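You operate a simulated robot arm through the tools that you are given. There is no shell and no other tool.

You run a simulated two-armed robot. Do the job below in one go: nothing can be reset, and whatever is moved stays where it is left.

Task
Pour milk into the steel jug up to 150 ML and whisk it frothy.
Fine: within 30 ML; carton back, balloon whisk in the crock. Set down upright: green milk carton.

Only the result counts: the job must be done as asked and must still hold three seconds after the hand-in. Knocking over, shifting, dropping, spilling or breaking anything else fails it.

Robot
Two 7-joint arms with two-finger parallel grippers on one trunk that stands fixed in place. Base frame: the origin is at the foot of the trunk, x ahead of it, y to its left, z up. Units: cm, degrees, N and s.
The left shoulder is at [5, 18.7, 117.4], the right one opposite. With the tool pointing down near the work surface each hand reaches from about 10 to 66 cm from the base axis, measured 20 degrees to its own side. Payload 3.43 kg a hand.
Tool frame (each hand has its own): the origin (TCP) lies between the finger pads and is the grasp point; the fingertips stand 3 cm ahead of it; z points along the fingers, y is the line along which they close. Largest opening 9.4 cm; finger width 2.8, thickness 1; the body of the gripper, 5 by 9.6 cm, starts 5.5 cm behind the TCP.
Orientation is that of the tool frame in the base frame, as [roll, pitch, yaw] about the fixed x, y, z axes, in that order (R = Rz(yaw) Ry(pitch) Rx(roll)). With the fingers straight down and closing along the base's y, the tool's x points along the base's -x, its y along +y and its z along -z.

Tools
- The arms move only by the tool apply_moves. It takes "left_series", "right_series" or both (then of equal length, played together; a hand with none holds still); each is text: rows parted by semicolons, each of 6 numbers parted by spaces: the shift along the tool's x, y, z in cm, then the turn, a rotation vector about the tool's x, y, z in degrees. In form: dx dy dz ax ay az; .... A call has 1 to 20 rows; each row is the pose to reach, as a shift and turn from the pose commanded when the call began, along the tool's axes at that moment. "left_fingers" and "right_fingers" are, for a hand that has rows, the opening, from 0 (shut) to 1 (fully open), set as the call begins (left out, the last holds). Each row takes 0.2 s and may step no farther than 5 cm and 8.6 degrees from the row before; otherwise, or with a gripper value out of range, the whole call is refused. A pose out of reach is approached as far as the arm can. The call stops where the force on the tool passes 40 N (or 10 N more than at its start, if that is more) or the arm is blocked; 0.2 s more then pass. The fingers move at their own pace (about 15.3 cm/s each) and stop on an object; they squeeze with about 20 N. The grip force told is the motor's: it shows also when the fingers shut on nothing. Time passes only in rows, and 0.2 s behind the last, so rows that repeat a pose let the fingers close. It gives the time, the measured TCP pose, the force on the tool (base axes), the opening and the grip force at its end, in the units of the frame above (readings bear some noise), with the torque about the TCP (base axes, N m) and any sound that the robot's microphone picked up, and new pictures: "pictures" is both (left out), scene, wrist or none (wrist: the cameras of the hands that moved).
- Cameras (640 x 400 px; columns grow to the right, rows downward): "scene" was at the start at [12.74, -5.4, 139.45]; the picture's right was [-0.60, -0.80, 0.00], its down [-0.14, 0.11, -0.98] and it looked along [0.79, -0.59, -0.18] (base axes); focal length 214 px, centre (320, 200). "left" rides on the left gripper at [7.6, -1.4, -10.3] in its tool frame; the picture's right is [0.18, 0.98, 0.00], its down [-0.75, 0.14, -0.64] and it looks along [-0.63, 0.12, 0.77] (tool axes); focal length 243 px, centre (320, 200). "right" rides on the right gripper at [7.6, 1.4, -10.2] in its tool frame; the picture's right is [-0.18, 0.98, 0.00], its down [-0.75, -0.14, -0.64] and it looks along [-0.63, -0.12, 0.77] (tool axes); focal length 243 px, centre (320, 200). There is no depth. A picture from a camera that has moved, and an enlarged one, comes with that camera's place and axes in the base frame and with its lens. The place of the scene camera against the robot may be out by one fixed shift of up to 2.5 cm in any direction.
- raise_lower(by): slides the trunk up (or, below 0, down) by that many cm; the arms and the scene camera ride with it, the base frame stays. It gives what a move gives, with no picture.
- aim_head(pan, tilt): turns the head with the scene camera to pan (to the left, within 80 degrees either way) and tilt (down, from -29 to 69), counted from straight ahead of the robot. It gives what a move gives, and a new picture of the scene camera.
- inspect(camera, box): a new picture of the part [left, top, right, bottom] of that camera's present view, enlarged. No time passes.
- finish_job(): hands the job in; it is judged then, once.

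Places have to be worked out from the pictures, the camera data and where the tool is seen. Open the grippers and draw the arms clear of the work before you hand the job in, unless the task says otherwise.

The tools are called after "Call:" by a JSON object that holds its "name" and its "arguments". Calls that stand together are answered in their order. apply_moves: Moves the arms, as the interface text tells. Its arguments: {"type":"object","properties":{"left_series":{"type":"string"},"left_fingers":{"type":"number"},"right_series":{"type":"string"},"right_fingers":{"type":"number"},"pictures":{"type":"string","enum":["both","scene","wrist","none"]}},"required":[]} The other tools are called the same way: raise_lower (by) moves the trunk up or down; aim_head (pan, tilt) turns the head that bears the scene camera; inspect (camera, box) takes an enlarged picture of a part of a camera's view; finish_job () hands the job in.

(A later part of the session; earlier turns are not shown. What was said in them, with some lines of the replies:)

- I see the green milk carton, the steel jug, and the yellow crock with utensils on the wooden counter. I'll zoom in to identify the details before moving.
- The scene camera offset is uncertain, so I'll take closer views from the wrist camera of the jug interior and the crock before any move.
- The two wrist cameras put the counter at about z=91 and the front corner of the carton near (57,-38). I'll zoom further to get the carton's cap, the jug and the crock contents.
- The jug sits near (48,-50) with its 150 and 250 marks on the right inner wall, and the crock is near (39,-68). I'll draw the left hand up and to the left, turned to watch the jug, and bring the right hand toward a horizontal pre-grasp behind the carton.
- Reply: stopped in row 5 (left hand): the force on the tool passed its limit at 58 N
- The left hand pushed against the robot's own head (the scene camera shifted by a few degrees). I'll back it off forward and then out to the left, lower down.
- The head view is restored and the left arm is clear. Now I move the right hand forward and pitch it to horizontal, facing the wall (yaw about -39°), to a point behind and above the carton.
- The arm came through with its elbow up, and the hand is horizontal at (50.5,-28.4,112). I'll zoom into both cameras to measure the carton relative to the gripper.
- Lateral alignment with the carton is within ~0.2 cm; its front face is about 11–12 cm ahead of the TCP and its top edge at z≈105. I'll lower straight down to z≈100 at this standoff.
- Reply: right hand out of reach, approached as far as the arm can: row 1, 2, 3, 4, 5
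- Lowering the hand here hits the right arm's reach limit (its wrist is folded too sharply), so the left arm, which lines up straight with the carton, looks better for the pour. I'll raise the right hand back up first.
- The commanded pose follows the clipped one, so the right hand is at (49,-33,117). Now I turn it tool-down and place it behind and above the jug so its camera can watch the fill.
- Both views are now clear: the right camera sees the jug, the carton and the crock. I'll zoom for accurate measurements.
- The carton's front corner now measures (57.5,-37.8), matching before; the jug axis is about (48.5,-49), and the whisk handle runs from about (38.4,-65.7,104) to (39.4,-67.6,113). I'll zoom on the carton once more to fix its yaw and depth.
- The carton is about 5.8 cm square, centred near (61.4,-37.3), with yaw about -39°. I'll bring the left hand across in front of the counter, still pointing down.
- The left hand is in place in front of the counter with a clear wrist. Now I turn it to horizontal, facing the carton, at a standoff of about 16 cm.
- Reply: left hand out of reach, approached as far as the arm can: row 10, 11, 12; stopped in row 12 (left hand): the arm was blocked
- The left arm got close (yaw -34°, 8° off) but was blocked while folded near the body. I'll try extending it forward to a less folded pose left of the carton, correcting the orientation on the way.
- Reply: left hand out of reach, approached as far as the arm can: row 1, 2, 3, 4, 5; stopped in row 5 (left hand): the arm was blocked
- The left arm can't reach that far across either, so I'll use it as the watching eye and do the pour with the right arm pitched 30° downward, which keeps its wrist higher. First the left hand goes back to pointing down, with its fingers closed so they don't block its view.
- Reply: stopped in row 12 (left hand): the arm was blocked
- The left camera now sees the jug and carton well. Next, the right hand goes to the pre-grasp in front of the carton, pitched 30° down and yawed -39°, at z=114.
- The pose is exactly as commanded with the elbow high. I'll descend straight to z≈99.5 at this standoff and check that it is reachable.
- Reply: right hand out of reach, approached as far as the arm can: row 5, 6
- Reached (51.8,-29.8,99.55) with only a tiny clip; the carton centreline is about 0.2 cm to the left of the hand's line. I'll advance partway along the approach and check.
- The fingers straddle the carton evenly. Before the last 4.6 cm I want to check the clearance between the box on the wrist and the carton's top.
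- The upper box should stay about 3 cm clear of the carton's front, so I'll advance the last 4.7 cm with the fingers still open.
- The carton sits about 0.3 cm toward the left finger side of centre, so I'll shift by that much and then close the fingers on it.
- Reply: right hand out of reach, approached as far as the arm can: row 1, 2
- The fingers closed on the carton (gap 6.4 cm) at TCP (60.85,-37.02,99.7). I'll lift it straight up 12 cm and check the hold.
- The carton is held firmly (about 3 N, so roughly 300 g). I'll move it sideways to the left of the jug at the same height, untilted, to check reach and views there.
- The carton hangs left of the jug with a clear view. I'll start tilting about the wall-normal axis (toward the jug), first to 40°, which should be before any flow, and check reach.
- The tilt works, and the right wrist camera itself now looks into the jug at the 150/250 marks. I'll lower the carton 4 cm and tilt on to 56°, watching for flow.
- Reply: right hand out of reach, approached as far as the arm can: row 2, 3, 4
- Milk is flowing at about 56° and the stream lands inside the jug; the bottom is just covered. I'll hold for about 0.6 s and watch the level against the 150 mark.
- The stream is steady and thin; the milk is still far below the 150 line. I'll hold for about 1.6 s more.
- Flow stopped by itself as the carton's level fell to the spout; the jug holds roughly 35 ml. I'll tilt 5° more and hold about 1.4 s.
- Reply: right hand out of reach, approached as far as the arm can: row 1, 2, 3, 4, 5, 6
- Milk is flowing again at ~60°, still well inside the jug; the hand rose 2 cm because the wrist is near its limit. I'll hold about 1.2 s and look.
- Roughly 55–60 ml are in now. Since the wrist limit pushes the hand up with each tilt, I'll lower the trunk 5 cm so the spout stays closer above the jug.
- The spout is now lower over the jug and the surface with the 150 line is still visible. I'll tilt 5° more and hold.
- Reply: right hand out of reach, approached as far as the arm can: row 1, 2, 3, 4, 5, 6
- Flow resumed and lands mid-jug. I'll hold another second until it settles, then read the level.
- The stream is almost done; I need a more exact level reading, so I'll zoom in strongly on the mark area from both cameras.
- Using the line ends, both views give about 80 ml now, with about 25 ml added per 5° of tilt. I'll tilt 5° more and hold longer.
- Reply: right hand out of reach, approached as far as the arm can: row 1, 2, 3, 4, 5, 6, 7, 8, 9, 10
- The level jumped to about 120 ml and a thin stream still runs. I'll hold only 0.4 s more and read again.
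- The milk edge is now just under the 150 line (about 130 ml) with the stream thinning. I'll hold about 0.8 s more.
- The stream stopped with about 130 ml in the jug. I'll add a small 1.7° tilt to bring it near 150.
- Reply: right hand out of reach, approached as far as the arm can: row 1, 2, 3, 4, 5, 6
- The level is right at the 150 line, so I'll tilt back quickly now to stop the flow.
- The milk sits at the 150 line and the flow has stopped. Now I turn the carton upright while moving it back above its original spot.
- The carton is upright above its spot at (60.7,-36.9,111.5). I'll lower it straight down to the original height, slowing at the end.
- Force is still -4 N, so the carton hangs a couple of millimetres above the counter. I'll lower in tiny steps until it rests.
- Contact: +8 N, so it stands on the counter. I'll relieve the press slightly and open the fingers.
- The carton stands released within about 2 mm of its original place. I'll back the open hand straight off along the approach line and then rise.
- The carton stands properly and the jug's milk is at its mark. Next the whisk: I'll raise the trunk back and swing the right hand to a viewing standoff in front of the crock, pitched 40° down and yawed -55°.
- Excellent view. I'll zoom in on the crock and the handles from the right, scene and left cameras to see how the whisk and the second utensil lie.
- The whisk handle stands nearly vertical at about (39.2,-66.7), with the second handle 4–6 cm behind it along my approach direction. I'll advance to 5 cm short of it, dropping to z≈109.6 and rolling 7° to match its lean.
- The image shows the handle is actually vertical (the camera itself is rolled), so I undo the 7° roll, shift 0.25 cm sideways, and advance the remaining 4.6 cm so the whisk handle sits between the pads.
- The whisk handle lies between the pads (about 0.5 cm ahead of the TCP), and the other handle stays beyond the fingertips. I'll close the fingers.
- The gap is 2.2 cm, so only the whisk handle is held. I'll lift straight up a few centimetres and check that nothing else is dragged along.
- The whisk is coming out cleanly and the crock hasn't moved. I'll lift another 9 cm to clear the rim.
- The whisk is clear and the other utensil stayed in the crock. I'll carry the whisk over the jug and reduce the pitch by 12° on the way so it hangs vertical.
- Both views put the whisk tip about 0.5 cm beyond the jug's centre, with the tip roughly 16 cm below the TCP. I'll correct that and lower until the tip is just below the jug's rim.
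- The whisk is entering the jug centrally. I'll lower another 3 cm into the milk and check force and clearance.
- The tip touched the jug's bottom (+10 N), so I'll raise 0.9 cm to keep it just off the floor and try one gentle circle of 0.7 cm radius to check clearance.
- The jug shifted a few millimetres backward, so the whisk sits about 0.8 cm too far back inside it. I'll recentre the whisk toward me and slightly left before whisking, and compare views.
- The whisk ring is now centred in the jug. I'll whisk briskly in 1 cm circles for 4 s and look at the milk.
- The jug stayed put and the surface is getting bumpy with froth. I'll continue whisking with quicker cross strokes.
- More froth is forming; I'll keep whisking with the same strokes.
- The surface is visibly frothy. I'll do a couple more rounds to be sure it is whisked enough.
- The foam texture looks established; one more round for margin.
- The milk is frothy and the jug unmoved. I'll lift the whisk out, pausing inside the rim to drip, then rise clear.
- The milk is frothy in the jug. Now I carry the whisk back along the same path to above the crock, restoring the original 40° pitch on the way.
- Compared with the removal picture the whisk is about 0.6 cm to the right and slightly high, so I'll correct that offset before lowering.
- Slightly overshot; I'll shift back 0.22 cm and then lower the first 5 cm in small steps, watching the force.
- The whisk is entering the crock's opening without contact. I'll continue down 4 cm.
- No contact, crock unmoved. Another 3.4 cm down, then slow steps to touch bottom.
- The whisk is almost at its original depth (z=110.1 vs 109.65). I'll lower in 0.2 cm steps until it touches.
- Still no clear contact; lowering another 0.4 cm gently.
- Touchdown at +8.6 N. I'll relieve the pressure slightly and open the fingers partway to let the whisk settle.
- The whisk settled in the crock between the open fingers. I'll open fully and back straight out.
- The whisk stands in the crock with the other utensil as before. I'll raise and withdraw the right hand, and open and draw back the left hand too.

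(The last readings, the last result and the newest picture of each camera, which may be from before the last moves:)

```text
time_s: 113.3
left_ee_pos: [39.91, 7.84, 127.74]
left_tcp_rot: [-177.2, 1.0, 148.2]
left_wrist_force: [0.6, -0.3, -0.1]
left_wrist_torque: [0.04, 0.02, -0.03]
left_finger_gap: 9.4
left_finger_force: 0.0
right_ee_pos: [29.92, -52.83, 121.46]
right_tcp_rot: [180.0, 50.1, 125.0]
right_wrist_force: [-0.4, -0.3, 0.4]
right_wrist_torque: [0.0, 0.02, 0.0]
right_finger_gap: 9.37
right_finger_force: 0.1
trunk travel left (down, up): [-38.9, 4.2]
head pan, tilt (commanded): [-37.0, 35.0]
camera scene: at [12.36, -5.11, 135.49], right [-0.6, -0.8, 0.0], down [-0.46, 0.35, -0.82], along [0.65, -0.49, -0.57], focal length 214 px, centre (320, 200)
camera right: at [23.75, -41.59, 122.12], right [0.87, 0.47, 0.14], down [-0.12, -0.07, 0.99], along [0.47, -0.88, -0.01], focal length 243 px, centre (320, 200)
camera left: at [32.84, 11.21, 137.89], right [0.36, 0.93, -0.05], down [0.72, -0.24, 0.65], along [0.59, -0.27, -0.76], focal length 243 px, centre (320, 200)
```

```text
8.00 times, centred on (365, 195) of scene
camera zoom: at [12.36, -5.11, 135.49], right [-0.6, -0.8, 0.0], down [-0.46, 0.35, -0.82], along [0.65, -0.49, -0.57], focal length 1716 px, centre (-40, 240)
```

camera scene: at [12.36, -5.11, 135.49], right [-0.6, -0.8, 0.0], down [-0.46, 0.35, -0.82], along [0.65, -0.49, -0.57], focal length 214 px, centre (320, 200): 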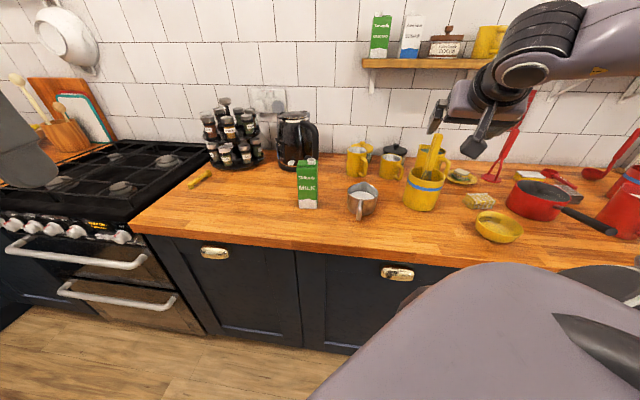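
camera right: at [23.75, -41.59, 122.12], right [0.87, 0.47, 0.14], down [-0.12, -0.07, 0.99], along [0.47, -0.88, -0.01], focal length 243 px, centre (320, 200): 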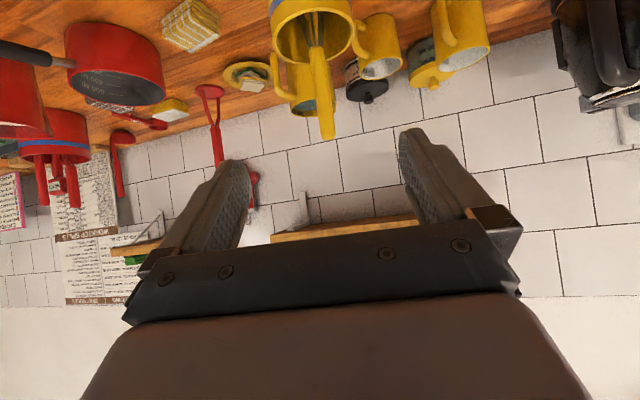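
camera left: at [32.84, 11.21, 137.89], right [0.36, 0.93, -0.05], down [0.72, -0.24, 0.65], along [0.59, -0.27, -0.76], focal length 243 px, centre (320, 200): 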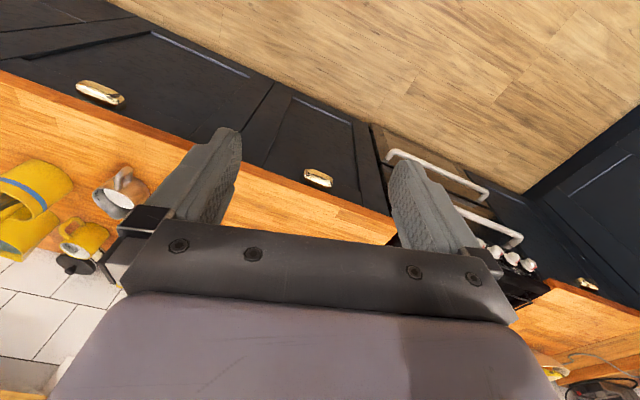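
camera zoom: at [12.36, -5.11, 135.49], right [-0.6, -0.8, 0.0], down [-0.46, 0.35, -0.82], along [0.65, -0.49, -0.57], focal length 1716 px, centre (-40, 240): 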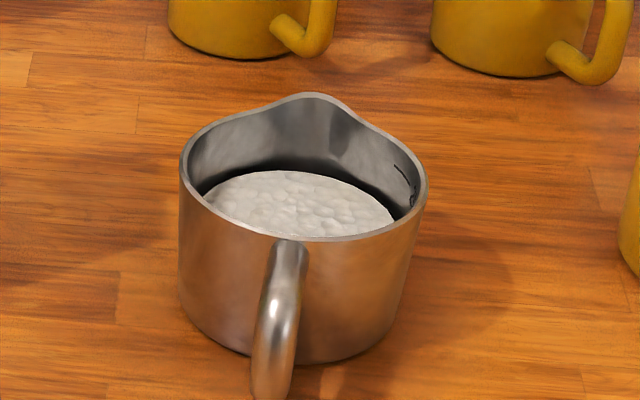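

Everything looks right: frothy milk at the mark, carton upright in its place, whisk in the crock. I'll draw the right arm further back, up and tool-down, clear of the counter.

Call:
{"name": "apply_moves", "arguments": {"right_series": "0.13 0.59 -1.97 -2.66 5.11 -5.71; 0.26 1.18 -3.94 -5.31 10.22 -11.42; 0.4 1.76 -5.92 -7.97 15.33 -17.13; 0.53 2.35 -7.89 -10.62 20.44 -22.84; 0.66 2.94 -9.86 -13.28 25.56 -28.56; 0.79 3.53 -11.83 -15.93 30.67 -34.27; 0.93 4.11 -13.81 -18.59 35.78 -39.98; 1.06 4.7 -15.78 -21.24 40.89 -45.69; 1.19 5.29 -17.75 -23.9 46 -51.4; 1.19 5.29 -17.75 -23.9 46 -51.4", "pictures": "both"}}

Call:
{"name": "inspect", "arguments": {"camera": "scene", "box": [280, 120, 480, 245]}}

Call:
{"name": "inspect", "arguments": {"camera": "right", "box": [80, 40, 420, 240]}}

```text
time_s: 115.5
left_ee_pos: [40.04, 7.84, 127.87]
left_tcp_rot: [-177.2, 1.0, 148.2]
left_wrist_force: [0.0, -0.2, 0.2]
left_wrist_torque: [0.01, 0.03, 0.01]
left_finger_gap: 9.44
left_finger_force: 0.0
right_ee_pos: [26.22, -38.05, 131.95]
right_tcp_rot: [-179.9, 0.0, -179.7]
right_wrist_force: [1.0, 0.8, 0.2]
right_wrist_torque: [0.03, 0.0, -0.03]
right_finger_gap: 9.42
right_finger_force: 0.1
trunk travel left (down, up): [-38.9, 4.2]
head pan, tilt (commanded): [-37.0, 35.0]
camera scene: at [12.37, -5.14, 135.49], right [-0.6, -0.8, 0.0], down [-0.46, 0.35, -0.82], along [0.65, -0.49, -0.57], focal length 214 px, centre (320, 200)
camera right: at [18.51, -36.69, 142.15], right [0.18, 0.98, 0.0], down [0.75, -0.14, 0.64], along [0.63, -0.12, -0.77], focal length 243 px, centre (320, 200)
```

scene: 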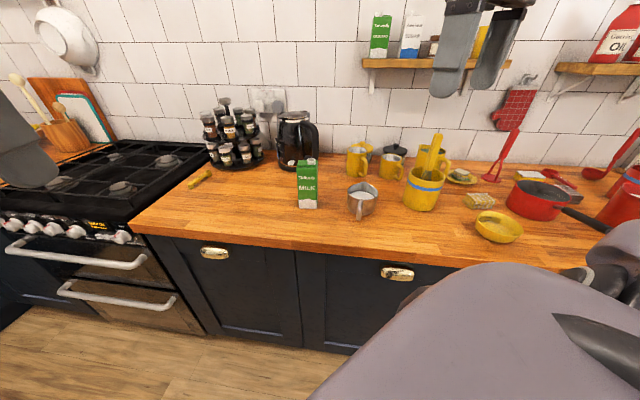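
right: 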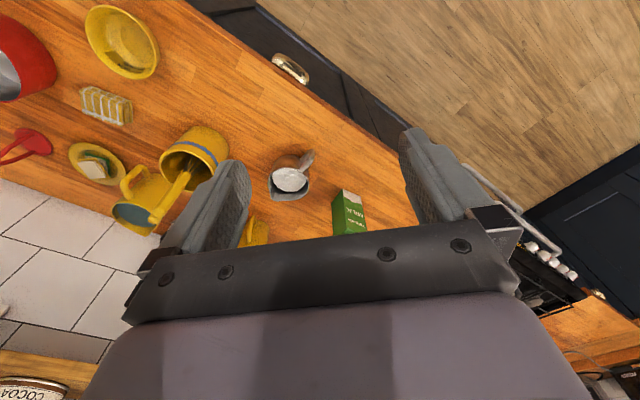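

```text
3.20 times, centred on (380, 182) of scene
camera zoom: at [12.37, -5.14, 135.49], right [-0.6, -0.8, 0.0], down [-0.46, 0.35, -0.82], along [0.65, -0.49, -0.57], focal length 686 px, centre (128, 256)
```

zoom: 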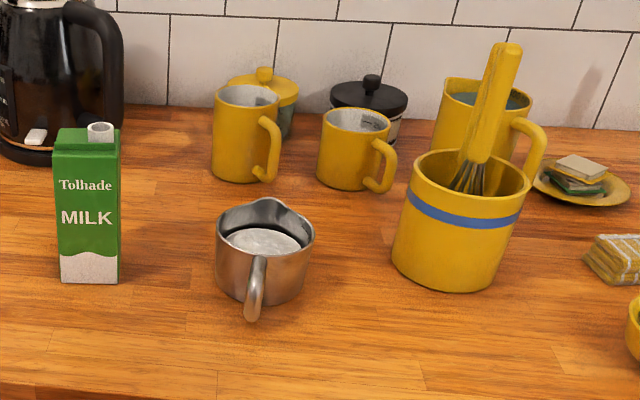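

```text
1.88 times, centred on (250, 140) of right
camera zoom: at [18.51, -36.69, 142.15], right [0.18, 0.98, 0.0], down [0.75, -0.14, 0.64], along [0.63, -0.12, -0.77], focal length 457 px, centre (452, 313)
```

zoom: 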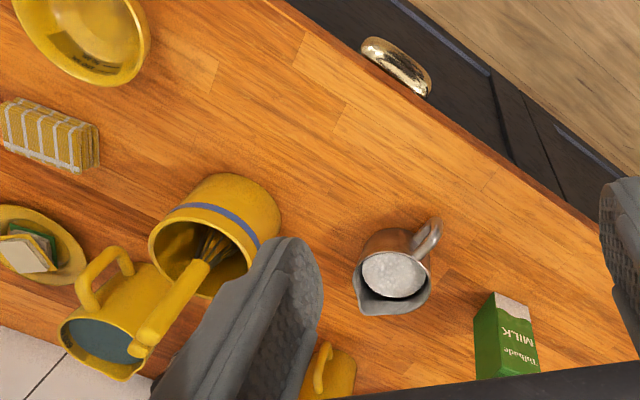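

Both hands are clear. One last close look at the jug before handing in.

Call:
{"name": "inspect", "arguments": {"camera": "scene", "box": [345, 170, 385, 220]}}

Call:
{"name": "inspect", "arguments": {"camera": "right", "box": [265, 140, 320, 210]}}

```text
8.00 times, centred on (365, 195) of scene
camera zoom: at [12.37, -5.14, 135.49], right [-0.6, -0.8, 0.0], down [-0.46, 0.35, -0.82], along [0.65, -0.49, -0.57], focal length 1716 px, centre (-40, 240)
```

zoom: 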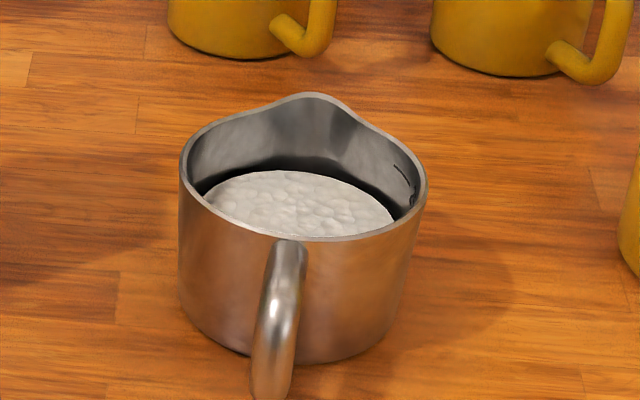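

```text
5.71 times, centred on (292, 175) of right
camera zoom: at [18.51, -36.69, 142.15], right [0.18, 0.98, 0.0], down [0.75, -0.14, 0.64], along [0.63, -0.12, -0.77], focal length 1386 px, centre (477, 343)
```

zoom: 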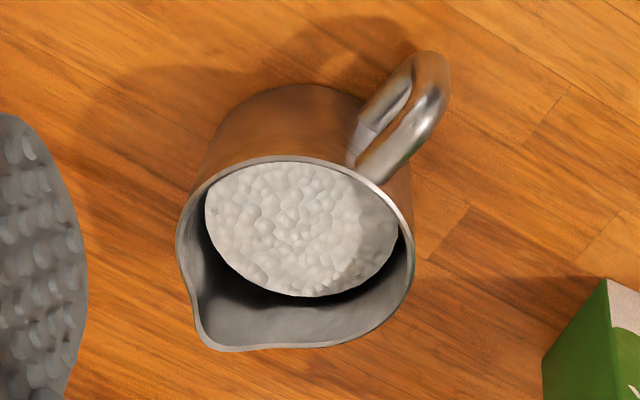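

The milk in the jug is covered with foam bubbles and sits at the 150 mark. The carton is upright in its place, the whisk is in the crock, and nothing is spilled, so I'm handing the job in.

Call:
{"name": "finish_job", "arguments": {}}

```text
The job is handed in.
```

I poured milk into the steel jug up to about the 150 ML line, whisked it until the surface was covered in foam, and handed the job in. The result of the judging has not been reported back.

- **Milk level:** about 150 ML, read against the jug's inner marks from two cameras just after pouring. This is well inside the 30 ML allowance.
- **Carton:** upright and released within about 2 mm of where it stood.
- **Whisk:** back in the crock in nearly its original position. The other utensil and the crock did not visibly move.
- **Jug:** it shifted by about half a centimetre when the whisk touched its wall during a test stroke. It stayed upright, and I saw no spills.
- **Arms:** both grippers are open and drawn clear of the counter. Early on, the left hand bumped the robot's own head. The head returned to its position.
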